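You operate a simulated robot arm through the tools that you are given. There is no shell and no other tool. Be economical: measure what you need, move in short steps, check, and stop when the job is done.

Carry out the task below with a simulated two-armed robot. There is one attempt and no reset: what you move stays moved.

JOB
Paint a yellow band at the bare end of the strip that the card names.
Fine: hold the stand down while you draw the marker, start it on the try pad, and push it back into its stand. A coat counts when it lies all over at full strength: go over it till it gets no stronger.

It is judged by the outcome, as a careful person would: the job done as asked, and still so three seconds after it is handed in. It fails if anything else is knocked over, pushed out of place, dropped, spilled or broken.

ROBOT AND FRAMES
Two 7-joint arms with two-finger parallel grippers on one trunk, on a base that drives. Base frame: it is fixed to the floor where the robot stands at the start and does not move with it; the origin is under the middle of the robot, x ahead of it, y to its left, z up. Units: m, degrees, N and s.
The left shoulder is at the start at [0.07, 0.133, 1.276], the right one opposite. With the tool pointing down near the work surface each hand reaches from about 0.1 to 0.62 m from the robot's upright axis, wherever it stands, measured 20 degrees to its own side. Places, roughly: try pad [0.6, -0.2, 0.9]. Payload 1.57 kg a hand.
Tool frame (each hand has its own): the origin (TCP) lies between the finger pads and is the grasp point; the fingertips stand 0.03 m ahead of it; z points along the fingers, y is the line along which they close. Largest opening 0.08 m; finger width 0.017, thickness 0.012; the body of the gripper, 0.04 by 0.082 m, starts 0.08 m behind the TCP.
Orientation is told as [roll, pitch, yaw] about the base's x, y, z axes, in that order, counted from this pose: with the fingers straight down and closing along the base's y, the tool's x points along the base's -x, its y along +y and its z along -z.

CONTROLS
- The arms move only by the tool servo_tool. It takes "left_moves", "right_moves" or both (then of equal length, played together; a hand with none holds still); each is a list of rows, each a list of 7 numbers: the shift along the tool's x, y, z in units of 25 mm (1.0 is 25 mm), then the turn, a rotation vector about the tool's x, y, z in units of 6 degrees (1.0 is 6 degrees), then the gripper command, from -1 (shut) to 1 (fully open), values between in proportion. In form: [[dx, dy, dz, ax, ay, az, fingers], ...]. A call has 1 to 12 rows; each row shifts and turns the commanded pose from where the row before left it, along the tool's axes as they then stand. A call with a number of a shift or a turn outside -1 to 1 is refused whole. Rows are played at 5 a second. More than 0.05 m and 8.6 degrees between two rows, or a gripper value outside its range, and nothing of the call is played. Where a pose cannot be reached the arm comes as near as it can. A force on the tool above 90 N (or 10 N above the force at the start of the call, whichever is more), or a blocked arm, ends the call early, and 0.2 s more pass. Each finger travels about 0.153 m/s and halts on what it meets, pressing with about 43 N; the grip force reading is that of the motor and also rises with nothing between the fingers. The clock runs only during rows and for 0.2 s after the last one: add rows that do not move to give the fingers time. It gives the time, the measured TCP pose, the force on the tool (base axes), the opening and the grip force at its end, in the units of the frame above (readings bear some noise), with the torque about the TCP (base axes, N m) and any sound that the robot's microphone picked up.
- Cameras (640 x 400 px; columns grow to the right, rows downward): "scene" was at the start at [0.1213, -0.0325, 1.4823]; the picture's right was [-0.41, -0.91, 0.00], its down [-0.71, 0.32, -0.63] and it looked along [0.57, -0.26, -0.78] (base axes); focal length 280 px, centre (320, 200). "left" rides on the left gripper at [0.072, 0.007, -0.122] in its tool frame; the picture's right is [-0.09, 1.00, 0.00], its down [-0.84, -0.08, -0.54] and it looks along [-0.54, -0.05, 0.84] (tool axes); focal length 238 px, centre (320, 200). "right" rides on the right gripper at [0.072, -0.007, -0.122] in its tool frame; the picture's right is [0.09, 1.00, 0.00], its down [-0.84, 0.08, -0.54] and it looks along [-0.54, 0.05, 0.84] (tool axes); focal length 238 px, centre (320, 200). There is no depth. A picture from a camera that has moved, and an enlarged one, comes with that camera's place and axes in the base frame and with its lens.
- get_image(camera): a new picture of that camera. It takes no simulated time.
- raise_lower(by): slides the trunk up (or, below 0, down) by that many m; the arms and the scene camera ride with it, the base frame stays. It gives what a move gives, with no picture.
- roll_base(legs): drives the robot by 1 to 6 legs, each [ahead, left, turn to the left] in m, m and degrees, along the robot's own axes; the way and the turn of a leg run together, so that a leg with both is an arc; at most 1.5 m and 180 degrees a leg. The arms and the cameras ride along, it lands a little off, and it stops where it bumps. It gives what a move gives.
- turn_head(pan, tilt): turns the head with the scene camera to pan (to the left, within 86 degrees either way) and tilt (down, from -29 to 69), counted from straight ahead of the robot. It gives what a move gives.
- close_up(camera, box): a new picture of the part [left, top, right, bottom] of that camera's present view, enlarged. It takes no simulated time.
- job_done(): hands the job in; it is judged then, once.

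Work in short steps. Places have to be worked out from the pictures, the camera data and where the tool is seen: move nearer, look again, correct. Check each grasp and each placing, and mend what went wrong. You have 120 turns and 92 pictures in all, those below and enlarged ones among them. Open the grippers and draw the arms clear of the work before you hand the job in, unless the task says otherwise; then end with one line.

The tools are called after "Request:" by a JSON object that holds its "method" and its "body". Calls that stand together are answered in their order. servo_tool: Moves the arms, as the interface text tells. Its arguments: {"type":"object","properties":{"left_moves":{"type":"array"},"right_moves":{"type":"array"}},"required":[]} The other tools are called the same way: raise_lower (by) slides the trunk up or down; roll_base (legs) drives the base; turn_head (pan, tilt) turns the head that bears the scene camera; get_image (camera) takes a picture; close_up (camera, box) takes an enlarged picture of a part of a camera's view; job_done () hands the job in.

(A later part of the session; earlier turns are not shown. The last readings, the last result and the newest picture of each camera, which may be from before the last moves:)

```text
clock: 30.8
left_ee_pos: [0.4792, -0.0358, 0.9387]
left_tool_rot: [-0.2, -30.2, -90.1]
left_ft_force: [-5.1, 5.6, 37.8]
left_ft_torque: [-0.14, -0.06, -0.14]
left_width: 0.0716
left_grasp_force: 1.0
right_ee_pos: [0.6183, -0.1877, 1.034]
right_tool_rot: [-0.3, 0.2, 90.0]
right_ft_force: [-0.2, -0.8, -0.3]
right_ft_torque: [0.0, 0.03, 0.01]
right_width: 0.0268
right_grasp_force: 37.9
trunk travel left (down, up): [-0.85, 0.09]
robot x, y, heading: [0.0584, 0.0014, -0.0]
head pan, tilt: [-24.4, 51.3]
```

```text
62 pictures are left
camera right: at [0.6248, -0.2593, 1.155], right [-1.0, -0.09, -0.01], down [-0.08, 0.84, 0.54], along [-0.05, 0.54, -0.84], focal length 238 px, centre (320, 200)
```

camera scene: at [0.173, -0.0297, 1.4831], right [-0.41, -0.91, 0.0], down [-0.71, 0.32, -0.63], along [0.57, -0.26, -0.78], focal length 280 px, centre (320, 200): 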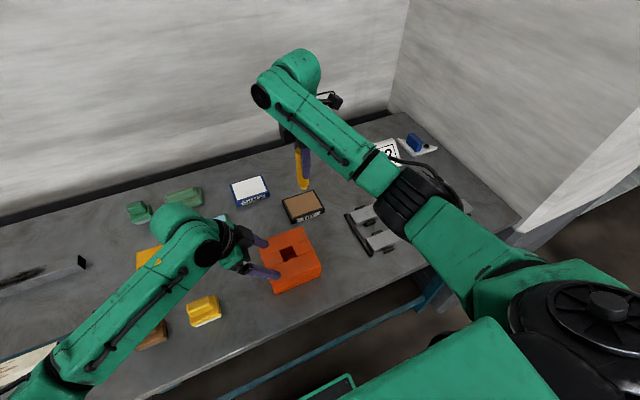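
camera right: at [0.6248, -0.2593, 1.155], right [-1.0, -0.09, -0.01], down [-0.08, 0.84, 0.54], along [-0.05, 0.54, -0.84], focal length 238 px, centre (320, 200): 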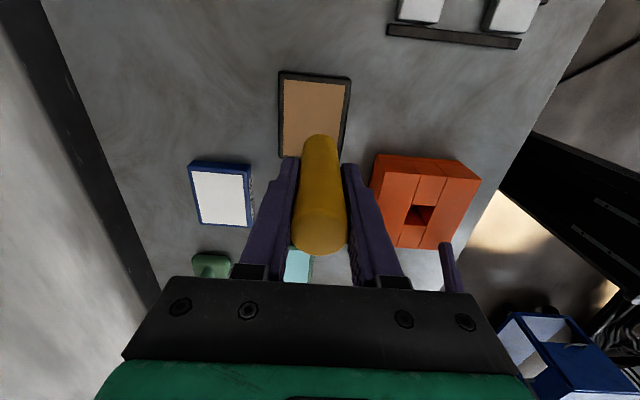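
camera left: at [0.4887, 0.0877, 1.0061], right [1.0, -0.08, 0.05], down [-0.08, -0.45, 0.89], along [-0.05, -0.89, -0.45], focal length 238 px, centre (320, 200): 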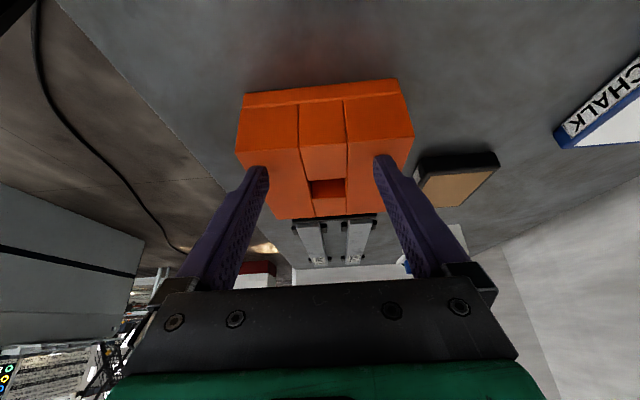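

Pad unmoved. Now go over toward the NO 2 strip's bare end for a look.

Request:
{"method": "servo_tool", "body": {"right_moves": [[0, 0, -0.9, 0, 0, 0, -1], [0, 0, -0.9, 0, 0, 0, -1], [0.86, 0.84, -0.1, 0, 0, 0, -1], [0.86, 0.84, -0.1, 0, 0, 0, -1], [0.86, 0.84, -0.1, 0, 0, 0, -1], [0.86, 0.84, -0.1, 0, 0, 0, -1], [0.86, 0.84, -0.1, 0, 0, 0, -1], [0.86, 0.84, -0.1, 0, 0, 0, -1], [0.86, 0.84, -0.1, 0, 0, 0, -1], [0.86, 0.84, -0.1, 0, 0, 0, -1], [0, 0, 0, 0, 0, 0, -1]]}}

Request:
{"method": "get_image", "body": {"camera": "right"}}

Request:
{"method": "close_up", "body": {"camera": "scene", "box": [330, 170, 490, 270]}}

```text
clock: 33.2
left_ee_pos: [0.4785, -0.0354, 0.9375]
left_tool_rot: [0.0, -30.2, -89.9]
left_ft_force: [-4.7, 3.9, 37.3]
left_ft_torque: [-0.18, -0.16, -0.01]
left_width: 0.0718
left_grasp_force: 1.1
right_ee_pos: [0.4511, -0.3592, 1.096]
right_tool_rot: [-0.4, 0.1, 90.1]
right_ft_force: [-1.0, 0.0, -0.6]
right_ft_torque: [0.04, 0.0, -0.03]
right_width: 0.0272
right_grasp_force: 37.6
trunk travel left (down, up): [-0.85, 0.09]
robot x, y, heading: [0.0601, 0.0011, -0.2]
head pan, tilt: [-24.4, 51.3]
```

```text
61 pictures are left
camera right: at [0.4566, -0.4315, 1.2178], right [-1.0, -0.09, -0.01], down [-0.08, 0.84, 0.54], along [-0.05, 0.54, -0.84], focal length 238 px, centre (320, 200)
```

right: 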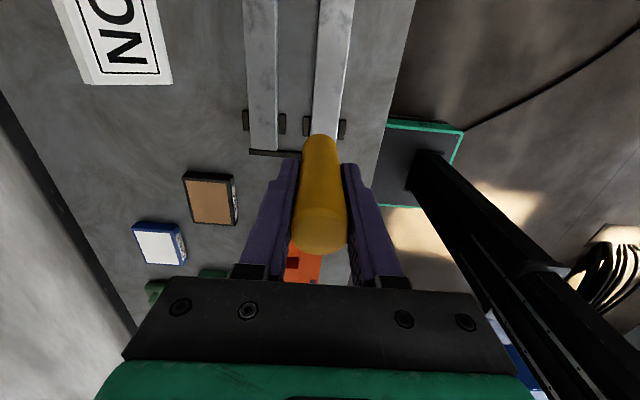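

```text
4.00 times, centred on (410, 220) of scene
camera zoom: at [0.1733, -0.0297, 1.4831], right [-0.41, -0.91, 0.0], down [-0.71, 0.32, -0.63], along [0.57, -0.26, -0.78], focal length 1122 px, centre (-40, 120)
```

zoom: 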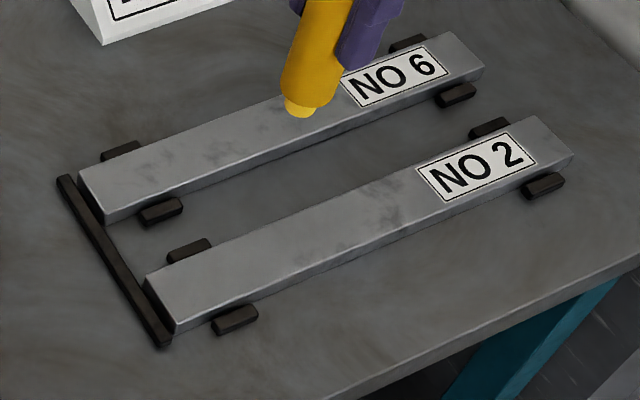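

Strip NO 2 top: x ≈ .4185–.460, left end y ≈ −.288; nib ≈ 86–88 mm below the TCP. I'll zoom in on the bare end for any boundary marking.

Request:
{"method": "close_up", "body": {"camera": "scene", "box": [360, 215, 430, 260]}}

```text
8.89 times, centred on (395, 238) of scene
camera zoom: at [0.1733, -0.0297, 1.4831], right [-0.41, -0.91, 0.0], down [-0.71, 0.32, -0.63], along [0.57, -0.26, -0.78], focal length 2493 px, centre (-347, -133)
```

zoom: 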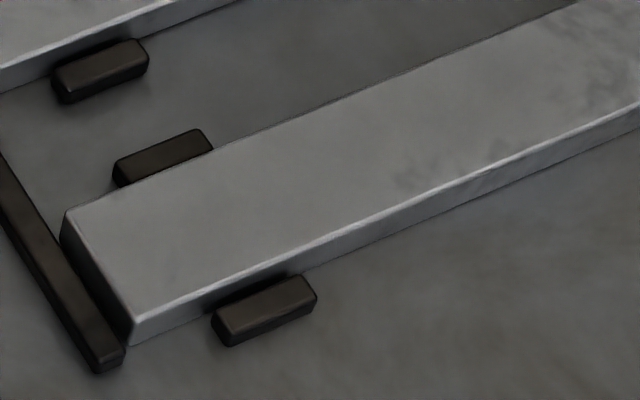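

No marking; I'll paint ~40 mm from the end with cross strokes. Move over the bare end and down to just above contact.

Request:
{"method": "servo_tool", "body": {"right_moves": [[-0.5, 0.12, 0.5, 0, 0, 0, -1], [-0.5, 0.12, 0.6, 0, 0, 0, -1], [-0.5, 0.12, 0.8, 0, 0, 0, -1], [-0.47, 0.12, 0.8, 0, 0, 0, -1], [0, 0, 0.8, 0, 0, 0, -1], [0, 0, 0.7, 0, 0, 0, -1], [0, 0, 0.4, 0, 0, 0, -1], [0, 0, 0.24, 0, 0, 0, -1], [0, 0, 0, 0, 0, 0, -1]]}}

Request:
{"method": "close_up", "body": {"camera": "scene", "box": [340, 170, 460, 260]}}

```text
clock: 35.2
left_ee_pos: [0.4781, -0.0366, 0.9379]
left_tool_rot: [-0.1, -30.2, -89.9]
left_ft_force: [-3.6, 3.6, 37.3]
left_ft_torque: [-0.15, -0.09, -0.12]
left_width: 0.0716
left_grasp_force: 1.0
right_ee_pos: [0.4418, -0.3107, 0.9749]
right_tool_rot: [-0.3, 0.1, 90.2]
right_ft_force: [-0.3, 0.3, -1.6]
right_ft_torque: [-0.01, -0.03, -0.03]
right_width: 0.027
right_grasp_force: 37.6
trunk travel left (down, up): [-0.85, 0.09]
robot x, y, heading: [0.0586, 0.0043, 0.4]
head pan, tilt: [-24.4, 51.3]
```

```text
4.44 times, centred on (400, 215) of scene
camera zoom: at [0.1734, -0.0301, 1.4831], right [-0.41, -0.91, 0.0], down [-0.71, 0.32, -0.63], along [0.57, -0.26, -0.78], focal length 1247 px, centre (-36, 133)
```

zoom: 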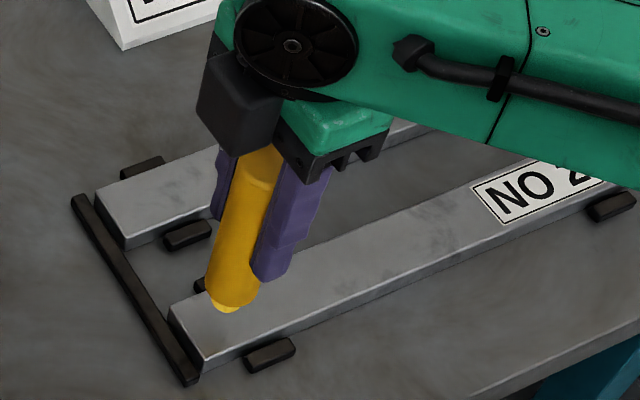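

Creep down until contact.

Request:
{"method": "servo_tool", "body": {"right_moves": [[0, 0, 0.1, 0, 0, 0, -1], [0, 0, 0.1, 0, 0, 0, -1], [0, 0, 0.08, 0, 0, 0, -1], [0, 0, 0.08, 0, 0, 0, -1], [0, 0, 0.06, 0, 0, 0, -1], [0, 0, 0.06, 0, 0, 0, -1], [0, 0, 0, 0, 0, 0, -1]]}}

```text
clock: 36.8
left_ee_pos: [0.4784, -0.037, 0.9381]
left_tool_rot: [-0.1, -30.2, -89.9]
left_ft_force: [-4.1, 4.2, 37.9]
left_ft_torque: [-0.17, -0.13, -0.1]
left_width: 0.0716
left_grasp_force: 0.9
right_ee_pos: [0.4405, -0.3106, 0.9626]
right_tool_rot: [-0.3, 0.1, 90.0]
right_ft_force: [0.0, 0.0, -0.7]
right_ft_torque: [0.01, -0.01, 0.03]
right_width: 0.027
right_grasp_force: 37.4
trunk travel left (down, up): [-0.85, 0.09]
robot x, y, heading: [0.0571, -0.0001, -0.1]
head pan, tilt: [-24.4, 51.3]
```

Request:
{"method": "servo_tool", "body": {"right_moves": [[0, 0, 0.06, 0, 0, 0, -1], [0, 0, 0.06, 0, 0, 0, -1], [0, 0, 0.06, 0, 0, 0, -1], [0, 0, 0.06, 0, 0, 0, -1], [0, 0, 0, 0, 0, 0, -1]]}}

```text
clock: 38.0
left_ee_pos: [0.4798, -0.0362, 0.9386]
left_tool_rot: [-0.1, -30.2, -90.0]
left_ft_force: [-4.0, 2.9, 36.6]
left_ft_torque: [-0.2, -0.1, -0.15]
left_width: 0.0716
left_grasp_force: 1.1
right_ee_pos: [0.4395, -0.3109, 0.958]
right_tool_rot: [-0.4, 0.1, 89.9]
right_ft_force: [0.3, -0.3, -1.9]
right_ft_torque: [0.01, -0.02, 0.0]
right_width: 0.0271
right_grasp_force: 37.5
trunk travel left (down, up): [-0.85, 0.09]
robot x, y, heading: [0.0605, -0.0034, 0.1]
head pan, tilt: [-24.4, 51.3]
```

Request:
{"method": "servo_tool", "body": {"right_moves": [[0, 0, 0.05, 0, 0, 0, -1], [0, 0, 0.05, 0, 0, 0, -1], [0, 0, 0.05, 0, 0, 0, -1], [0, 0, 0, 0, 0, 0, -1]]}}

Request:
{"method": "close_up", "body": {"camera": "scene", "box": [360, 210, 430, 260]}}

```text
clock: 39.0
left_ee_pos: [0.4793, -0.0371, 0.9377]
left_tool_rot: [-0.1, -30.2, -89.9]
left_ft_force: [-3.9, 2.4, 37.4]
left_ft_torque: [-0.24, -0.15, -0.09]
left_width: 0.0715
left_grasp_force: 0.8
right_ee_pos: [0.4387, -0.3116, 0.9528]
right_tool_rot: [-0.3, 0.1, 90.1]
right_ft_force: [-0.7, -0.1, -0.4]
right_ft_torque: [-0.02, 0.03, 0.0]
right_width: 0.0272
right_grasp_force: 38.2
trunk travel left (down, up): [-0.85, 0.09]
robot x, y, heading: [0.0625, 0.0008, -0.0]
head pan, tilt: [-24.4, 51.3]
```

```text
8.00 times, centred on (395, 235) of scene
camera zoom: at [0.1737, -0.0305, 1.4831], right [-0.41, -0.91, 0.0], down [-0.71, 0.32, -0.63], along [0.57, -0.26, -0.78], focal length 2244 px, centre (-280, -80)
```

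zoom: 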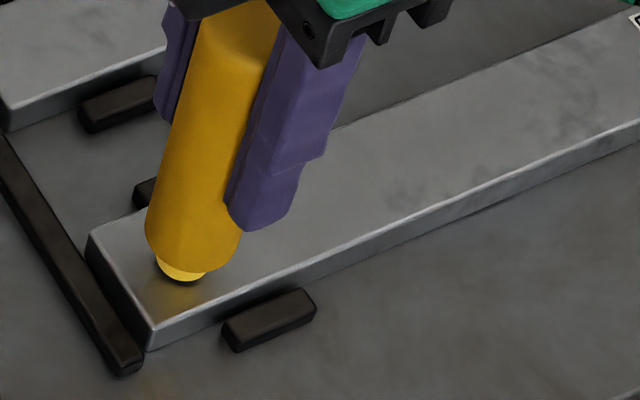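

A hair above the surface (contact shadow visible). Continue 1 mm rows.

Request:
{"method": "servo_tool", "body": {"right_moves": [[0, 0, 0.04, 0, 0, 0, -1], [0, 0, 0.04, 0, 0, 0, -1], [0, 0, 0, 0, 0, 0, -1]]}}

```text
clock: 39.8
left_ee_pos: [0.4812, -0.0366, 0.9384]
left_tool_rot: [-0.2, -30.2, -90.0]
left_ft_force: [-2.4, 3.1, 38.6]
left_ft_torque: [-0.19, -0.09, -0.07]
left_width: 0.0715
left_grasp_force: 0.9
right_ee_pos: [0.4405, -0.3104, 0.9505]
right_tool_rot: [-0.3, 0.1, 89.9]
right_ft_force: [0.1, 0.8, 0.4]
right_ft_torque: [0.0, 0.02, 0.03]
right_width: 0.0271
right_grasp_force: 38.0
trunk travel left (down, up): [-0.85, 0.09]
robot x, y, heading: [0.0585, 0.006, -0.1]
head pan, tilt: [-24.4, 51.3]
```

Request:
{"method": "servo_tool", "body": {"right_moves": [[0, 0, 0.04, 0, 0, 0, -1], [0, 0, 0.04, 0, 0, 0, -1], [0, 0, 0, 0, 0, 0, -1]]}}

Request:
{"method": "close_up", "body": {"camera": "scene", "box": [360, 210, 430, 260]}}

```text
clock: 40.6
left_ee_pos: [0.4796, -0.0355, 0.9382]
left_tool_rot: [0.0, -30.2, -89.9]
left_ft_force: [7.6, -6.5, 23.3]
left_ft_torque: [-0.37, -0.33, 0.08]
left_width: 0.0714
left_grasp_force: 0.8
right_ee_pos: [0.4404, -0.3111, 0.9516]
right_tool_rot: [-0.6, 0.1, 90.0]
right_ft_force: [-7.7, -1.1, 32.3]
right_ft_torque: [0.05, 0.69, 0.02]
right_width: 0.0273
right_grasp_force: 38.2
trunk travel left (down, up): [-0.85, 0.09]
robot x, y, heading: [0.0602, -0.0031, -0.0]
head pan, tilt: [-24.4, 51.3]
```

```text
8.00 times, centred on (395, 235) of scene
camera zoom: at [0.1723, -0.0297, 1.4834], right [-0.41, -0.91, 0.0], down [-0.71, 0.32, -0.63], along [0.57, -0.26, -0.78], focal length 2244 px, centre (-280, -80)
```

zoom: 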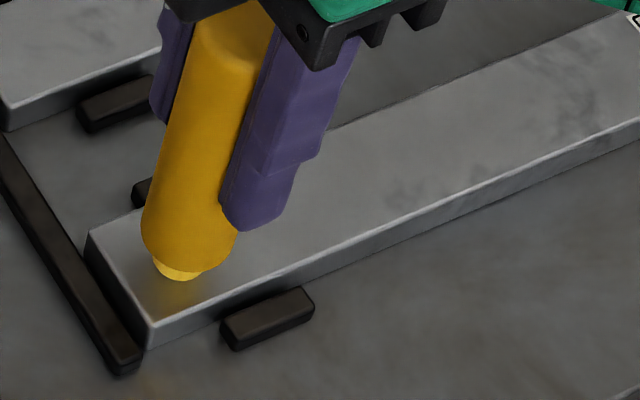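

Contact with 32 N (stiff). Ease by ~1.3 mm and begin strokes: to the near edge, to y −.327, then across.

Request:
{"method": "servo_tool", "body": {"right_moves": [[0, 0, -0.05, 0, 0, 0, -1], [0, 0.24, 0, 0, 0, 0, -1], [0, 0.24, 0, 0, 0, 0, -1], [0, 0.2, 0, 0, 0, 0, -1], [0, 0, 0, 0, 0, 0, -1]]}}

Request:
{"method": "close_up", "body": {"camera": "scene", "box": [360, 210, 430, 260]}}

```text
clock: 41.8
left_ee_pos: [0.4799, -0.036, 0.9375]
left_tool_rot: [-0.1, -30.3, -90.0]
left_ft_force: [-3.3, -3.5, 33.8]
left_ft_torque: [-0.38, -0.21, 0.16]
left_width: 0.0716
left_grasp_force: 0.9
right_ee_pos: [0.4257, -0.3107, 0.9521]
right_tool_rot: [-0.6, 0.1, 90.0]
right_ft_force: [11.5, 0.6, 27.2]
right_ft_torque: [0.1, -1.05, -0.04]
right_width: 0.0271
right_grasp_force: 37.3
trunk travel left (down, up): [-0.85, 0.09]
robot x, y, heading: [0.0634, -0.0008, 0.1]
head pan, tilt: [-24.4, 51.3]
```

```text
8.00 times, centred on (395, 235) of scene
camera zoom: at [0.1737, -0.0288, 1.4832], right [-0.41, -0.91, 0.0], down [-0.71, 0.32, -0.63], along [0.57, -0.26, -0.78], focal length 2244 px, centre (-280, -80)
```

zoom: 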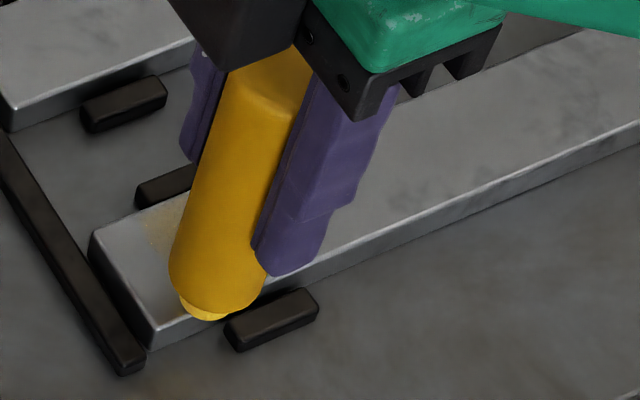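

A light tint already shows; nib is ~16 mm wide with its centre under the TCP, at the near edge now. Ease a bit and start a zigzag from y≈−.321 towards the stop.

Request:
{"method": "servo_tool", "body": {"right_moves": [[0, 0, -0.04, 0, 0, 0, -1], [0.4, 0, 0, 0, 0, 0, -1], [0, -0.28, 0, 0, 0, 0, -1], [0, -0.28, 0, 0, 0, 0, -1], [0, -0.28, 0, 0, 0, 0, -1], [0, -0.28, 0, 0, 0, 0, -1], [-0.28, 0, 0, 0, 0, 0, -1], [0, 0.28, 0, 0, 0, 0, -1], [0, 0.28, 0, 0, 0, 0, -1], [0, 0.28, 0, 0, 0, 0, -1], [0, 0.28, 0, 0, 0, 0, -1], [0, 0, 0, 0, 0, 0, -1]]}}

Request:
{"method": "close_up", "body": {"camera": "scene", "box": [360, 210, 430, 260]}}

```text
clock: 44.4
left_ee_pos: [0.4784, -0.0339, 0.9381]
left_tool_rot: [-0.1, -30.3, -89.9]
left_ft_force: [-8.2, 13.0, 38.4]
left_ft_torque: [0.08, 0.12, -0.1]
left_width: 0.0712
left_grasp_force: 0.8
right_ee_pos: [0.4213, -0.3119, 0.953]
right_tool_rot: [-0.3, 0.2, 89.9]
right_ft_force: [0.9, 0.6, -0.8]
right_ft_torque: [0.01, -0.03, 0.0]
right_width: 0.0271
right_grasp_force: 37.7
trunk travel left (down, up): [-0.85, 0.09]
robot x, y, heading: [0.0618, -0.0013, 0.2]
head pan, tilt: [-24.4, 51.3]
```

```text
8.00 times, centred on (395, 235) of scene
camera zoom: at [0.1719, -0.0274, 1.4833], right [-0.41, -0.91, 0.0], down [-0.71, 0.32, -0.63], along [0.57, -0.26, -0.78], focal length 2244 px, centre (-280, -80)
```

zoom: 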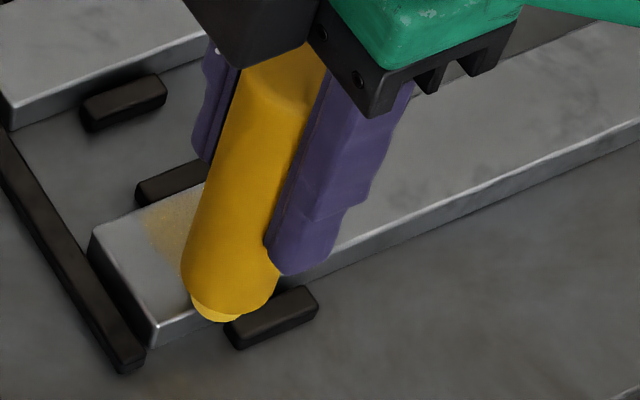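

Lost contact at that height. The left hand's lateral load is creeping up as the robot rocks, so I withdraw it from the stand, and lower the nib again.

Request:
{"method": "servo_tool", "body": {"left_moves": [[-0.04, 0, -0.07, 0, 0, 0, 0.75], [-0.2, 0, -0.35, 0, 0, 0, 0.75], [0, 0, -1, 0, 0, 0, 0.75], [0, 0, -1, 0, 0, 0, 0.75], [0, 0, 0, 0, 0, 0, 0.75]]}}

Request:
{"method": "servo_tool", "body": {"right_moves": [[0, -0.16, 0.04, 0, 0, 0, -1], [0, 0, 0.03, 0, 0, 0, -1], [0, 0, 0, 0, 0, 0, -1]]}}

```text
clock: 45.6
left_ee_pos: [0.483, -0.0113, 0.9909]
left_tool_rot: [-0.5, -30.0, -89.8]
left_ft_force: [0.1, -0.1, 1.0]
left_ft_torque: [0.02, 0.01, -0.02]
left_width: 0.0701
left_grasp_force: 0.1
right_ee_pos: [0.4281, -0.3154, 0.9501]
right_tool_rot: [-0.3, 0.0, 90.1]
right_ft_force: [-0.1, -2.3, 17.3]
right_ft_torque: [-0.14, -0.03, -0.01]
right_width: 0.027
right_grasp_force: 37.9
trunk travel left (down, up): [-0.85, 0.09]
robot x, y, heading: [0.0614, -0.0008, -0.1]
head pan, tilt: [-24.4, 51.3]
```

```text
clock: 46.4
left_ee_pos: [0.4787, -0.0117, 0.9929]
left_tool_rot: [-0.2, -30.1, -89.9]
left_ft_force: [-0.3, -0.8, 0.4]
left_ft_torque: [0.01, 0.01, 0.01]
left_width: 0.0701
left_grasp_force: 0.0
right_ee_pos: [0.4278, -0.314, 0.9518]
right_tool_rot: [-0.6, 0.3, 90.0]
right_ft_force: [-8.7, -5.7, 36.8]
right_ft_torque: [-0.48, 0.58, 0.01]
right_width: 0.0272
right_grasp_force: 37.7
trunk travel left (down, up): [-0.85, 0.09]
robot x, y, heading: [0.0587, 0.002, 0.1]
head pan, tilt: [-24.4, 51.3]
```

Left is clear. Ease to ~17 N and zigzag.

Request:
{"method": "servo_tool", "body": {"right_moves": [[0, 0, -0.065, 0, 0, 0, -1], [0.28, 0, 0, 0, 0, 0, -1], [0, -0.26, 0, 0, 0, 0, -1], [0, -0.26, 0, 0, 0, 0, -1], [0, -0.26, 0, 0, 0, 0, -1], [0, -0.26, 0, 0, 0, 0, -1], [-0.28, 0, 0, 0, 0, 0, -1], [0, 0.26, 0, 0, 0, 0, -1], [0, 0.26, 0, 0, 0, 0, -1], [0, 0.26, 0, 0, 0, 0, -1], [0, 0.26, 0, 0, 0, 0, -1], [0, 0, 0, 0, 0, 0, -1]]}}

Request:
{"method": "close_up", "body": {"camera": "scene", "box": [360, 210, 430, 260]}}

```text
clock: 49.0
left_ee_pos: [0.4836, -0.0095, 0.9906]
left_tool_rot: [-0.5, -30.2, -89.7]
left_ft_force: [0.2, 0.0, -0.3]
left_ft_torque: [0.02, -0.01, 0.0]
left_width: 0.0702
left_grasp_force: 0.1
right_ee_pos: [0.4326, -0.3131, 0.9507]
right_tool_rot: [-0.3, 0.1, 90.0]
right_ft_force: [10.4, 1.2, 26.1]
right_ft_torque: [0.11, -0.88, -0.03]
right_width: 0.0269
right_grasp_force: 37.7
trunk travel left (down, up): [-0.85, 0.09]
robot x, y, heading: [0.0594, -0.0013, -0.4]
head pan, tilt: [-24.4, 51.3]
```

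```text
8.00 times, centred on (395, 235) of scene
camera zoom: at [0.1803, -0.0284, 1.4826], right [-0.41, -0.91, 0.0], down [-0.71, 0.32, -0.63], along [0.57, -0.26, -0.78], focal length 2244 px, centre (-280, -80)
```

zoom: 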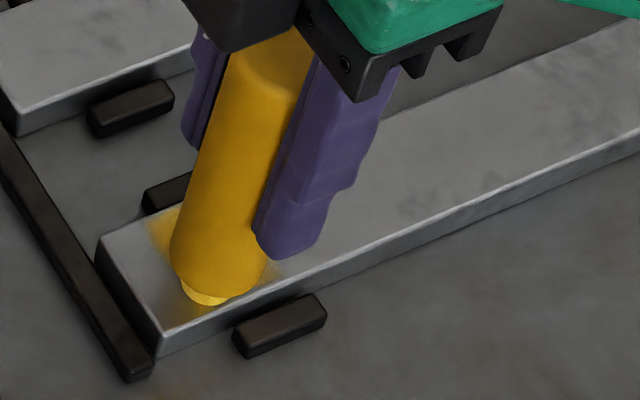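

Paint builds up well. Continue the zigzag toward the end.

Request:
{"method": "servo_tool", "body": {"right_moves": [[0, 0.24, 0, 0, 0, 0, -1], [-0.28, 0, 0, 0, 0, 0, -1], [0, -0.27, 0, 0, 0, 0, -1], [0, -0.27, 0, 0, 0, 0, -1], [0, -0.27, 0, 0, 0, 0, -1], [0, -0.27, 0, 0, 0, 0, -1], [-0.28, 0, 0, 0, 0, 0, -1], [0, 0.27, 0, 0, 0, 0, -1], [0, 0.27, 0, 0, 0, 0, -1], [0, 0.27, 0, 0, 0, 0, -1], [0, 0.27, 0, 0, 0, 0, -1], [0, 0, 0, 0, 0, 0, -1]]}}

Request:
{"method": "close_up", "body": {"camera": "scene", "box": [360, 210, 430, 260]}}

```text
clock: 51.6
left_ee_pos: [0.4842, -0.0109, 0.99]
left_tool_rot: [-0.6, -30.0, -89.7]
left_ft_force: [0.6, 0.3, 0.5]
left_ft_torque: [-0.03, 0.04, 0.01]
left_width: 0.07
left_grasp_force: 0.0
right_ee_pos: [0.4279, -0.2978, 0.9506]
right_tool_rot: [-0.3, 0.2, 90.1]
right_ft_force: [9.4, 1.1, 24.2]
right_ft_torque: [0.12, -0.87, -0.04]
right_width: 0.0271
right_grasp_force: 37.5
trunk travel left (down, up): [-0.85, 0.09]
robot x, y, heading: [0.0608, 0.0009, -0.0]
head pan, tilt: [-24.4, 51.3]
```

```text
8.00 times, centred on (395, 235) of scene
camera zoom: at [0.1806, -0.0288, 1.4825], right [-0.41, -0.91, 0.0], down [-0.71, 0.32, -0.63], along [0.57, -0.26, -0.78], focal length 2244 px, centre (-280, -80)
```

zoom: 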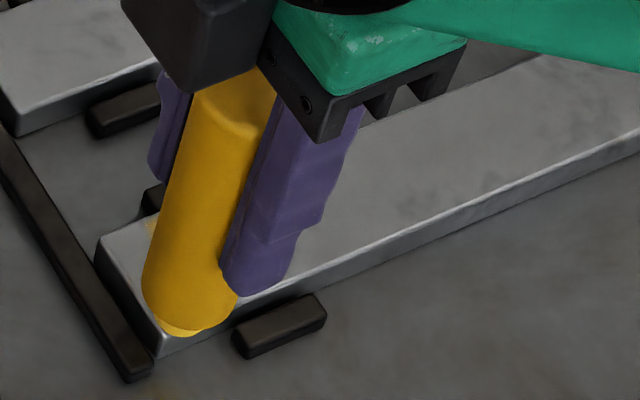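

Now at the end. One more line at y≈−.294, then lift and shift back for second passes.

Request:
{"method": "servo_tool", "body": {"right_moves": [[-0.16, 0, 0, 0, 0, 0, -1], [0, -0.28, 0, 0, 0, 0, -1], [0, -0.28, 0, 0, 0, 0, -1], [0, -0.28, 0, 0, 0, 0, -1], [0, -0.28, 0, 0, 0, 0, -1], [0, 0, -0.4, 0, 0, 0, -1], [0.6, 0, -0.6, 0, 0, 0, -1], [0.6, 0, -1, 0, 0, 0, -1], [1, 0, -1, 0, 0, 0, -1], [1, 0, 0, 0, 0, 0, -1], [0, 0, 0, 0, 0, 0, -1]]}}

Request:
{"method": "close_up", "body": {"camera": "scene", "box": [360, 210, 430, 260]}}

```text
clock: 54.0
left_ee_pos: [0.4845, -0.0126, 0.9906]
left_tool_rot: [-0.6, -29.9, -89.7]
left_ft_force: [0.4, -0.4, -0.5]
left_ft_torque: [0.03, 0.04, 0.0]
left_width: 0.07
left_grasp_force: 0.0
right_ee_pos: [0.4544, -0.3769, 1.0234]
right_tool_rot: [0.0, -0.1, 90.2]
right_ft_force: [0.2, 0.7, -1.1]
right_ft_torque: [0.02, 0.01, -0.01]
right_width: 0.0271
right_grasp_force: 37.8
trunk travel left (down, up): [-0.85, 0.09]
robot x, y, heading: [0.061, 0.0007, -0.1]
head pan, tilt: [-24.4, 51.3]
```

```text
8.00 times, centred on (395, 235) of scene
camera zoom: at [0.1815, -0.0318, 1.4823], right [-0.41, -0.91, 0.0], down [-0.71, 0.32, -0.63], along [0.57, -0.26, -0.78], focal length 2244 px, centre (-280, -80)
```

zoom: 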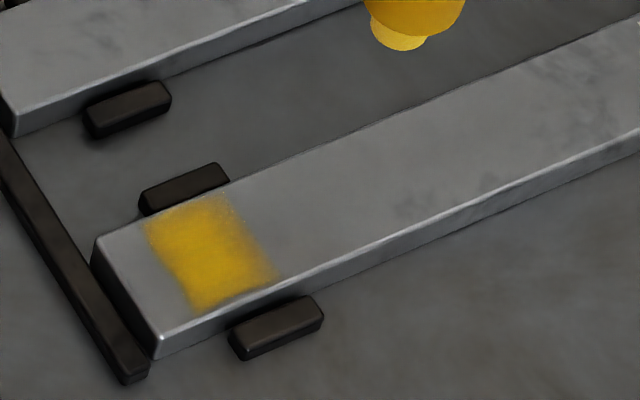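

The painted patch covers the −y part; ~15 mm at the end and ~4 mm along the near edge are still bare (the contact patch is only ~9 mm wide). Return and go on, further toward the end and the near edge.

Request:
{"method": "servo_tool", "body": {"right_moves": [[-1, -0.1, 0.5, 0, 0, 0, -1], [-1, 0, 0.8, 0, 0, 0, -1], [-1, 0, 0.8, 0, 0, 0, -1], [-0.16, 0, 0.6, 0, 0, 0, -1], [0, 0, 0.3, 0, 0, 0, -1], [0, 0.3, 0, 0, 0, 0, -1], [0, 0.3, 0, 0, 0, 0, -1], [0, 0.3, 0, 0, 0, 0, -1], [0, 0.3, 0, 0, 0, 0, -1], [0, 0.28, 0, 0, 0, 0, -1], [-0.2, 0, 0, 0, 0, 0, -1], [0, 0, 0, 0, 0, 0, -1]]}}

Request:
{"method": "close_up", "body": {"camera": "scene", "box": [360, 210, 430, 260]}}

```text
clock: 56.6
left_ee_pos: [0.4826, -0.0122, 0.9907]
left_tool_rot: [-0.5, -30.0, -89.8]
left_ft_force: [0.4, -0.1, -0.3]
left_ft_torque: [0.01, 0.0, 0.0]
left_width: 0.0703
left_grasp_force: 0.2
right_ee_pos: [0.4191, -0.2945, 0.9508]
right_tool_rot: [-0.3, 0.3, 90.0]
right_ft_force: [5.1, -10.4, 26.5]
right_ft_torque: [-0.8, -0.56, -0.06]
right_width: 0.0271
right_grasp_force: 37.8
trunk travel left (down, up): [-0.85, 0.09]
robot x, y, heading: [0.0607, -0.0, -0.2]
head pan, tilt: [-24.4, 51.3]
```

```text
8.00 times, centred on (395, 235) of scene
camera zoom: at [0.1787, -0.0318, 1.4827], right [-0.41, -0.91, 0.0], down [-0.71, 0.32, -0.63], along [0.57, -0.26, -0.78], focal length 2244 px, centre (-280, -80)
```

zoom: 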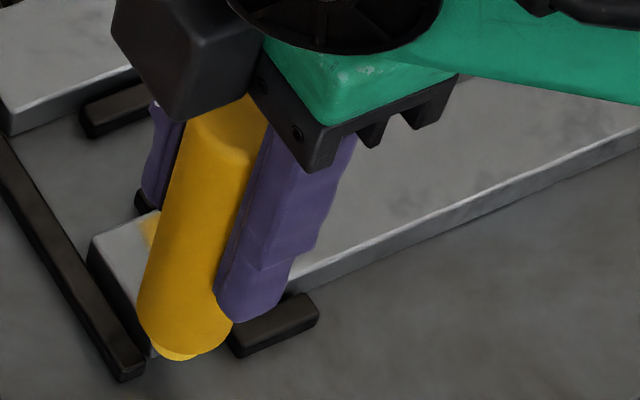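

Contact good; nib is right at the near edge. Next lines further to the end.

Request:
{"method": "servo_tool", "body": {"right_moves": [[0, -0.3, 0, 0, 0, 0, -1], [0, -0.3, 0, 0, 0, 0, -1], [0, -0.3, 0, 0, 0, 0, -1], [0, -0.3, 0, 0, 0, 0, -1], [0, -0.28, 0, 0, 0, 0, -1], [-0.18, 0, 0, 0, 0, 0, -1], [0, 0.27, 0, 0, 0, 0, -1], [0, 0.27, 0, 0, 0, 0, -1], [0, 0.27, 0, 0, 0, 0, -1], [0, 0.27, 0, 0, 0, 0, -1], [0, 0.27, 0, 0, 0, 0, -1], [0, 0, 0, 0, 0, 0, -1]]}}

Request:
{"method": "close_up", "body": {"camera": "scene", "box": [360, 210, 430, 260]}}

```text
clock: 59.2
left_ee_pos: [0.4846, -0.0101, 0.9901]
left_tool_rot: [-0.4, -30.1, -89.7]
left_ft_force: [-0.2, 0.5, 0.6]
left_ft_torque: [0.03, 0.02, 0.03]
left_width: 0.0699
left_grasp_force: 0.1
right_ee_pos: [0.4227, -0.2872, 0.9494]
right_tool_rot: [-0.2, 0.2, 90.1]
right_ft_force: [8.5, -0.2, 21.9]
right_ft_torque: [-0.11, -0.71, 0.04]
right_width: 0.0272
right_grasp_force: 37.9
trunk travel left (down, up): [-0.85, 0.09]
robot x, y, heading: [0.0582, -0.001, -0.0]
head pan, tilt: [-24.4, 51.3]
```

```text
8.00 times, centred on (395, 235) of scene
camera zoom: at [0.1802, -0.0293, 1.4826], right [-0.41, -0.91, 0.0], down [-0.71, 0.32, -0.63], along [0.57, -0.26, -0.78], focal length 2244 px, centre (-280, -80)
```

zoom: 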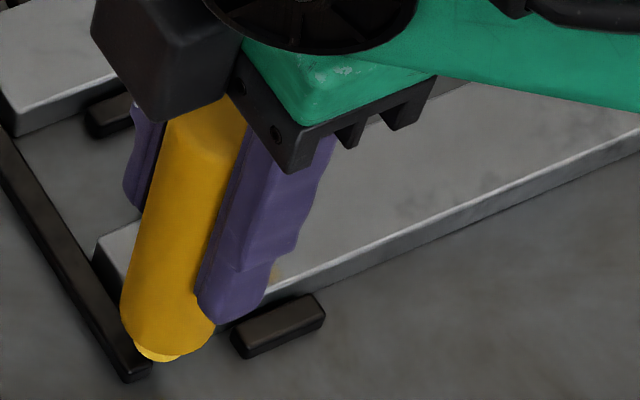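

Nib appears at the near-left corner. Lift and look at the coverage before going on.

Request:
{"method": "servo_tool", "body": {"right_moves": [[0, 0, -0.4, 0, 0, 0, -1], [0, 0, -0.8, 0, 0, 0, -1], [1, 0, -0.8, 0, 0, 0, -1], [1, -0.5, -1, 0, 0, 0, -1], [1, -0.5, 0, 0, 0, 0, -1], [0, 0, 0, 0, 0, 0, -1]]}}

Request:
{"method": "close_up", "body": {"camera": "scene", "box": [360, 210, 430, 260]}}

```text
clock: 60.6
left_ee_pos: [0.4841, -0.0121, 0.989]
left_tool_rot: [-0.6, -30.0, -89.8]
left_ft_force: [-0.6, 0.1, 0.5]
left_ft_torque: [-0.02, 0.02, 0.0]
left_width: 0.07
left_grasp_force: 0.1
right_ee_pos: [0.448, -0.3645, 1.0237]
right_tool_rot: [0.0, 0.0, 90.0]
right_ft_force: [-0.1, 0.5, -0.6]
right_ft_torque: [-0.03, 0.02, 0.03]
right_width: 0.0268
right_grasp_force: 38.1
trunk travel left (down, up): [-0.85, 0.09]
robot x, y, heading: [0.0623, -0.001, 0.0]
head pan, tilt: [-24.4, 51.3]
```

```text
8.00 times, centred on (395, 235) of scene
camera zoom: at [0.1808, -0.0319, 1.4824], right [-0.41, -0.91, 0.0], down [-0.71, 0.32, -0.63], along [0.57, -0.26, -0.78], focal length 2244 px, centre (-280, -80)
```

zoom: 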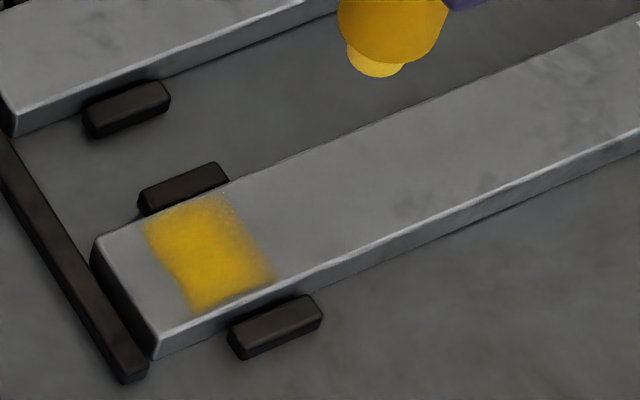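

No paint was laid left of the previous border, although the nib pressed there: the coat zone seems to start ~14 mm from the end. Now strengthen it, starting further right (y≈−.333) to find the other border.

Request:
{"method": "servo_tool", "body": {"right_moves": [[-0.66, -0.18, 0.7, 0, 0, 0, -1], [-0.6, -0.18, 0.9, 0, 0, 0, -1], [0, 0, 0.8, 0, 0, 0, -1], [0, 0, 0.4, 0, 0, 0, -1], [0, 0, 0.2, 0, 0, 0, -1], [0, 0.28, 0, 0, 0, 0, -1], [0, 0.28, 0, 0, 0, 0, -1], [0, 0.28, 0, 0, 0, 0, -1], [0, 0.28, 0, 0, 0, 0, -1], [0, 0.28, 0, 0, 0, 0, -1], [0, 0, 0, 0, 0, 0, -1]]}}

Request:
{"method": "servo_tool", "body": {"right_moves": [[-0.2, 0, 0, 0, 0, 0, -1], [0, -0.28, 0, 0, 0, 0, -1], [0, -0.28, 0, 0, 0, 0, -1], [0, -0.28, 0, 0, 0, 0, -1], [0, -0.28, 0, 0, 0, 0, -1], [0, -0.28, 0, 0, 0, 0, -1], [-0.2, 0, 0, 0, 0, 0, -1], [0, 0.28, 0, 0, 0, 0, -1], [0, 0.28, 0, 0, 0, 0, -1], [0, 0.28, 0, 0, 0, 0, -1], [0, 0.28, 0, 0, 0, 0, -1], [0, 0.28, 0, 0, 0, 0, -1]]}}

Request:
{"method": "close_up", "body": {"camera": "scene", "box": [360, 210, 430, 260]}}

```text
clock: 63.0
left_ee_pos: [0.4835, -0.0105, 0.9902]
left_tool_rot: [-0.5, -30.1, -89.8]
left_ft_force: [0.0, 0.0, 0.0]
left_ft_torque: [-0.01, -0.03, 0.02]
left_width: 0.0699
left_grasp_force: 0.0
right_ee_pos: [0.4212, -0.3299, 0.9511]
right_tool_rot: [-0.1, 0.1, 90.1]
right_ft_force: [7.7, -0.1, 20.0]
right_ft_torque: [0.11, -0.7, -0.08]
right_width: 0.0272
right_grasp_force: 37.6
trunk travel left (down, up): [-0.85, 0.09]
robot x, y, heading: [0.0581, 0.0018, 0.1]
head pan, tilt: [-24.4, 51.3]
```

```text
clock: 65.6
left_ee_pos: [0.4836, -0.0105, 0.9906]
left_tool_rot: [-0.5, -30.1, -89.7]
left_ft_force: [-0.2, -0.3, 0.0]
left_ft_torque: [-0.01, -0.01, 0.02]
left_width: 0.0698
left_grasp_force: 0.1
right_ee_pos: [0.4208, -0.3208, 0.9504]
right_tool_rot: [-0.2, 0.0, 89.9]
right_ft_force: [6.2, -0.5, 19.8]
right_ft_torque: [0.06, -0.66, -0.01]
right_width: 0.0271
right_grasp_force: 37.5
trunk travel left (down, up): [-0.85, 0.09]
robot x, y, heading: [0.0615, 0.0001, 0.1]
head pan, tilt: [-24.4, 51.3]
```

```text
8.00 times, centred on (395, 235) of scene
camera zoom: at [0.18, -0.0297, 1.4825], right [-0.41, -0.91, 0.0], down [-0.71, 0.32, -0.63], along [0.57, -0.26, -0.78], focal length 2244 px, centre (-280, -80)
```

zoom: 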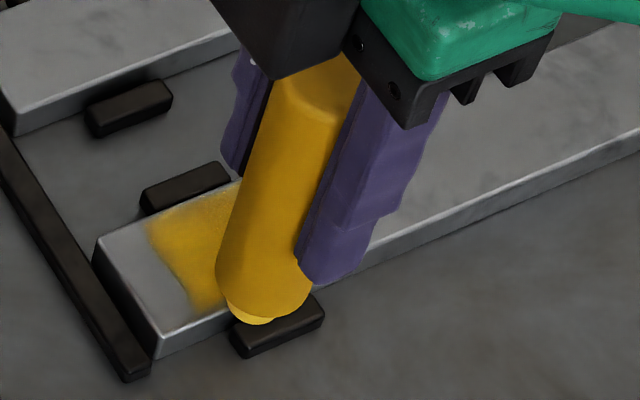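

Carry on with lines toward the left border.

Request:
{"method": "servo_tool", "body": {"right_moves": [[-0.2, 0, 0, 0, 0, 0, -1], [0, -0.28, 0, 0, 0, 0, -1], [0, -0.28, 0, 0, 0, 0, -1], [0, -0.28, 0, 0, 0, 0, -1], [0, -0.28, 0, 0, 0, 0, -1], [0, -0.28, 0, 0, 0, 0, -1], [-0.2, 0, 0, 0, 0, 0, -1], [0, 0.28, 0, 0, 0, 0, -1], [0, 0.28, 0, 0, 0, 0, -1], [0, 0.28, 0, 0, 0, 0, -1], [0, 0.28, 0, 0, 0, 0, -1], [0, 0.28, 0, 0, 0, 0, -1]]}}

Request:
{"method": "servo_tool", "body": {"right_moves": [[-0.2, 0, 0, 0, 0, 0, -1], [0, -0.28, 0, 0, 0, 0, -1], [0, -0.28, 0, 0, 0, 0, -1], [0, -0.28, 0, 0, 0, 0, -1], [0, -0.28, 0, 0, 0, 0, -1], [0, -0.28, 0, 0, 0, 0, -1], [-0.2, 0, 0, 0, 0, 0, -1], [0, 0.28, 0, 0, 0, 0, -1], [0, 0.28, 0, 0, 0, 0, -1], [0, 0.28, 0, 0, 0, 0, -1], [0, 0.28, 0, 0, 0, 0, -1], [0, 0.28, 0, 0, 0, 0, -1]]}}

Request:
{"method": "servo_tool", "body": {"right_moves": [[0, 0, -0.4, 0, 0, 0, -1], [0, 0, -0.8, 0, 0, 0, -1], [1, 0, -0.8, 0, 0, 0, -1], [1, -0.5, -1, 0, 0, 0, -1], [1, -0.5, 0, 0, 0, 0, -1], [0, 0, 0, 0, 0, 0, -1]]}}

Request:
{"method": "close_up", "body": {"camera": "scene", "box": [360, 210, 430, 260]}}

```text
clock: 68.2
left_ee_pos: [0.4843, -0.011, 0.9904]
left_tool_rot: [-0.5, -30.1, -89.7]
left_ft_force: [0.3, -0.5, -0.6]
left_ft_torque: [0.03, -0.02, 0.0]
left_width: 0.0704
left_grasp_force: 0.1
right_ee_pos: [0.4204, -0.3114, 0.9506]
right_tool_rot: [-0.3, 0.1, 90.0]
right_ft_force: [8.6, -0.2, 24.1]
right_ft_torque: [0.16, -0.71, -0.01]
right_width: 0.0271
right_grasp_force: 38.2
trunk travel left (down, up): [-0.85, 0.09]
robot x, y, heading: [0.0614, 0.0012, 0.2]
head pan, tilt: [-24.4, 51.3]
```

```text
clock: 70.8
left_ee_pos: [0.4836, -0.0105, 0.9892]
left_tool_rot: [-0.4, -30.1, -89.6]
left_ft_force: [0.1, -0.4, 0.5]
left_ft_torque: [-0.01, -0.01, -0.02]
left_width: 0.0698
left_grasp_force: 0.1
right_ee_pos: [0.4222, -0.3004, 0.9504]
right_tool_rot: [-0.3, 0.1, 90.1]
right_ft_force: [8.1, 0.1, 23.6]
right_ft_torque: [0.15, -0.7, -0.06]
right_width: 0.0273
right_grasp_force: 37.7
trunk travel left (down, up): [-0.85, 0.09]
robot x, y, heading: [0.0585, -0.0028, -0.0]
head pan, tilt: [-24.4, 51.3]
```

```text
clock: 72.2
left_ee_pos: [0.4844, -0.0133, 0.9888]
left_tool_rot: [-0.6, -30.0, -89.7]
left_ft_force: [0.7, 0.8, -0.7]
left_ft_torque: [-0.01, 0.01, -0.03]
left_width: 0.0698
left_grasp_force: 0.0
right_ee_pos: [0.4465, -0.3768, 1.0224]
right_tool_rot: [0.1, -0.1, 90.1]
right_ft_force: [0.0, 0.2, -0.8]
right_ft_torque: [0.02, 0.0, 0.0]
right_width: 0.0272
right_grasp_force: 37.4
trunk travel left (down, up): [-0.85, 0.09]
robot x, y, heading: [0.0616, 0.0065, 0.1]
head pan, tilt: [-24.4, 51.3]
```

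```text
8.00 times, centred on (395, 235) of scene
camera zoom: at [0.1809, -0.0318, 1.4824], right [-0.41, -0.91, 0.0], down [-0.71, 0.32, -0.63], along [0.57, -0.26, -0.78], focal length 2244 px, centre (-280, -80)
```

zoom: 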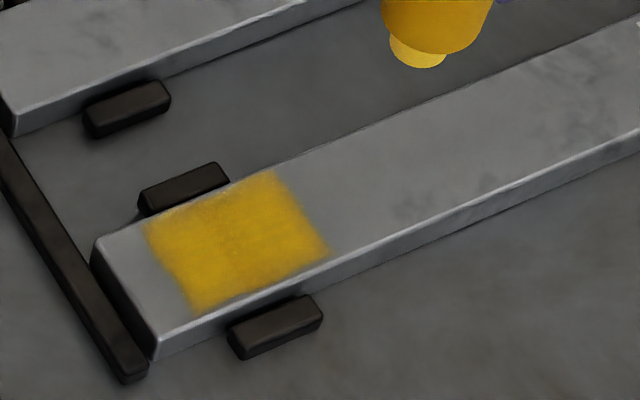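

The patch now spans ~50 mm but its borders don't quite match where the nib went. Get an independent view from the right camera, moving the marker aside.

Request:
{"method": "servo_tool", "body": {"right_moves": [[0, -1, -1, 0, 0, 0, -1], [0, -1, -1, 0, 0, 0, -1], [0, -1, 0, 0, 0, 0, -1], [0, 0, 0, 0, 0, 0, -1]]}}

Request:
{"method": "get_image", "body": {"camera": "right"}}

Request:
{"method": "close_up", "body": {"camera": "right", "box": [320, 60, 460, 160]}}

```text
clock: 73.2
left_ee_pos: [0.484, -0.0121, 0.9905]
left_tool_rot: [-0.6, -29.9, -89.7]
left_ft_force: [0.4, -0.5, 0.7]
left_ft_torque: [0.03, 0.0, 0.01]
left_width: 0.07
left_grasp_force: 0.1
right_ee_pos: [0.5224, -0.3767, 1.0749]
right_tool_rot: [0.0, -0.1, 90.1]
right_ft_force: [0.1, 0.2, 0.1]
right_ft_torque: [0.03, -0.01, 0.0]
right_width: 0.0269
right_grasp_force: 37.8
trunk travel left (down, up): [-0.85, 0.09]
robot x, y, heading: [0.0615, 0.0003, 0.1]
head pan, tilt: [-24.4, 51.3]
```

```text
45 pictures are left
camera right: at [0.528, -0.4492, 1.1954], right [-1.0, -0.09, 0.0], down [-0.08, 0.84, 0.54], along [-0.05, 0.54, -0.84], focal length 238 px, centre (320, 200)
```

right: 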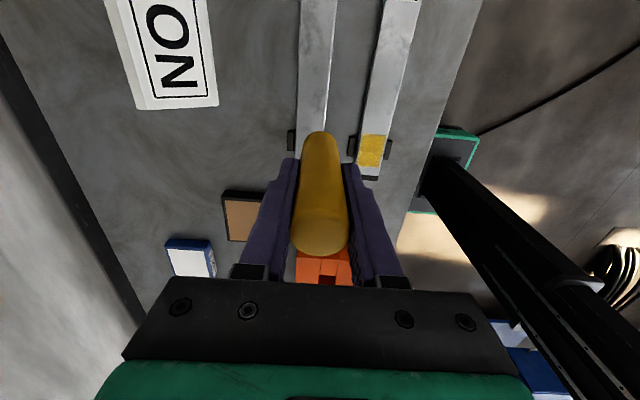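

```text
4.00 times, centred on (390, 110) of right
camera zoom: at [0.528, -0.4492, 1.1954], right [-1.0, -0.09, 0.0], down [-0.08, 0.84, 0.54], along [-0.05, 0.54, -0.84], focal length 953 px, centre (40, 560)
```

zoom: 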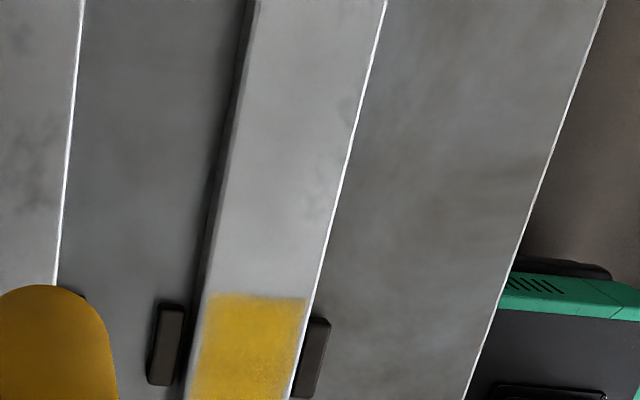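

Request:
{"method": "close_up", "body": {"camera": "right", "box": [335, 120, 405, 190]}}

```text
5.71 times, centred on (370, 155) of right
camera zoom: at [0.528, -0.4492, 1.1954], right [-1.0, -0.09, 0.0], down [-0.08, 0.84, 0.54], along [-0.05, 0.54, -0.84], focal length 1362 px, centre (34, 457)
```

zoom: 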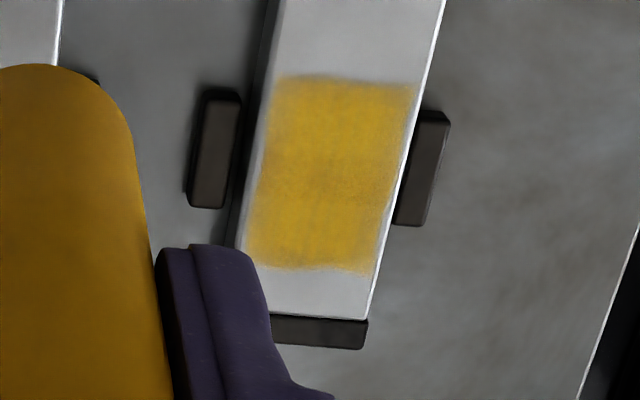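

Right camera: band y −.354…−.303, strip end −.289, width nearly edge to edge. This fits a fixed coat zone beginning 14 mm from the end. The coat is still mottled: go over the whole again, starting at y≈−.345 to test the right border.

Request:
{"method": "servo_tool", "body": {"right_moves": [[-0.5, 0.9, 0.5, 0, 0, 0, -1], [-0.5, 0.9, 0.8, 0, 0, 0, -1], [-0.27, 0.82, 1, 0, 0, 0, -1], [0, 0, 1, 0, 0, 0, -1], [0, 0, 1, 0, 0, 0, -1], [0, 0, 0.5, 0, 0, 0, -1], [0, 0, 0.2, 0, 0, 0, -1], [0, 0.34, 0, 0, 0, 0, -1], [0, 0.34, 0, 0, 0, 0, -1], [0, 0.34, 0, 0, 0, 0, -1], [0, 0.34, 0, 0, 0, 0, -1], [-0.3, 0, 0, 0, 0, 0, -1]]}}

Request:
{"method": "servo_tool", "body": {"right_moves": [[0, -0.34, 0, 0, 0, 0, -1], [0, -0.34, 0, 0, 0, 0, -1], [0, -0.34, 0, 0, 0, 0, -1], [0, -0.34, 0, 0, 0, 0, -1], [-0.3, 0, 0, 0, 0, 0, -1], [0, 0.34, 0, 0, 0, 0, -1], [0, 0.34, 0, 0, 0, 0, -1], [0, 0.34, 0, 0, 0, 0, -1], [0, 0.34, 0, 0, 0, 0, -1], [-0.3, 0, 0, 0, 0, 0, -1]]}}

Request:
{"method": "servo_tool", "body": {"right_moves": [[0, -0.34, 0, 0, 0, 0, -1], [0, -0.34, 0, 0, 0, 0, -1], [0, -0.34, 0, 0, 0, 0, -1], [0, -0.34, 0, 0, 0, 0, -1], [-0.3, 0, 0, 0, 0, 0, -1], [0, 0.34, 0, 0, 0, 0, -1], [0, 0.34, 0, 0, 0, 0, -1], [0, 0.34, 0, 0, 0, 0, -1], [0, 0.34, 0, 0, 0, 0, -1], [-0.3, 0, 0, 0, 0, 0, -1]]}}

Request:
{"method": "servo_tool", "body": {"right_moves": [[0, -0.34, 0, 0, 0, 0, -1], [0, -0.34, 0, 0, 0, 0, -1], [0, -0.34, 0, 0, 0, 0, -1], [0, -0.34, 0, 0, 0, 0, -1], [0, 0, -0.4, 0, 0, 0, -1], [0, 0, -0.8, 0, 0, 0, -1], [1, 0, -0.8, 0, 0, 0, -1], [1, 0, -1, 0, 0, 0, -1], [1, 0, 0, 0, 0, 0, -1], [0, 0, 0, 0, 0, 0, -1]]}}

Request:
{"method": "close_up", "body": {"camera": "scene", "box": [360, 210, 430, 260]}}

```text
clock: 75.8
left_ee_pos: [0.482, -0.0121, 0.9905]
left_tool_rot: [-0.5, -29.9, -89.8]
left_ft_force: [0.1, 0.2, -1.3]
left_ft_torque: [0.0, 0.01, 0.01]
left_width: 0.07
left_grasp_force: 0.1
right_ee_pos: [0.4218, -0.3393, 0.9502]
right_tool_rot: [-0.1, 0.1, 90.0]
right_ft_force: [1.8, -6.3, 14.5]
right_ft_torque: [-0.42, -0.18, -0.03]
right_width: 0.0269
right_grasp_force: 37.7
trunk travel left (down, up): [-0.85, 0.09]
robot x, y, heading: [0.0606, -0.001, -0.2]
head pan, tilt: [-24.4, 51.3]
```

```text
clock: 78.0
left_ee_pos: [0.4824, -0.0129, 0.9908]
left_tool_rot: [-0.5, -30.0, -89.8]
left_ft_force: [-0.1, 0.8, 0.4]
left_ft_torque: [-0.01, -0.03, -0.03]
left_width: 0.0701
left_grasp_force: 0.0
right_ee_pos: [0.4209, -0.3239, 0.9505]
right_tool_rot: [0.0, 0.1, 90.0]
right_ft_force: [0.7, -6.0, 14.4]
right_ft_torque: [-0.37, -0.12, -0.06]
right_width: 0.0271
right_grasp_force: 37.6
trunk travel left (down, up): [-0.85, 0.09]
robot x, y, heading: [0.0607, -0.0006, -0.1]
head pan, tilt: [-24.4, 51.3]
```

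```text
clock: 80.2
left_ee_pos: [0.4821, -0.0135, 0.9898]
left_tool_rot: [-0.5, -30.0, -89.8]
left_ft_force: [0.8, -0.2, 0.0]
left_ft_torque: [0.0, 0.04, 0.03]
left_width: 0.0699
left_grasp_force: 0.0
right_ee_pos: [0.4195, -0.3078, 0.9494]
right_tool_rot: [0.0, 0.2, 89.9]
right_ft_force: [0.9, -5.1, 14.0]
right_ft_torque: [-0.43, -0.09, -0.06]
right_width: 0.0269
right_grasp_force: 37.7
trunk travel left (down, up): [-0.85, 0.09]
robot x, y, heading: [0.0549, 0.0022, 0.2]
head pan, tilt: [-24.4, 51.3]
```

```text
clock: 82.4
left_ee_pos: [0.4842, -0.0125, 0.9897]
left_tool_rot: [-0.6, -30.0, -89.6]
left_ft_force: [0.0, 0.8, 0.6]
left_ft_torque: [-0.01, 0.02, -0.01]
left_width: 0.07
left_grasp_force: 0.0
right_ee_pos: [0.4571, -0.3842, 1.0257]
right_tool_rot: [0.0, 0.1, 90.1]
right_ft_force: [-0.4, -0.1, -0.7]
right_ft_torque: [-0.02, 0.0, -0.01]
right_width: 0.027
right_grasp_force: 37.9
trunk travel left (down, up): [-0.85, 0.09]
robot x, y, heading: [0.0566, 0.001, 0.2]
head pan, tilt: [-24.4, 51.3]
```

```text
8.00 times, centred on (395, 235) of scene
camera zoom: at [0.1815, -0.032, 1.4823], right [-0.41, -0.91, 0.0], down [-0.71, 0.32, -0.63], along [0.57, -0.26, -0.78], focal length 2244 px, centre (-280, -80)
```

zoom: 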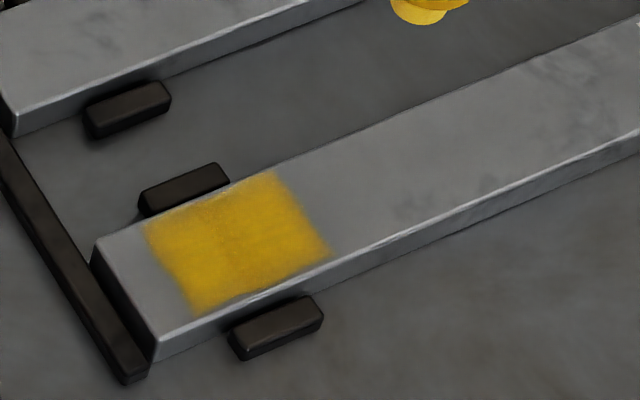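

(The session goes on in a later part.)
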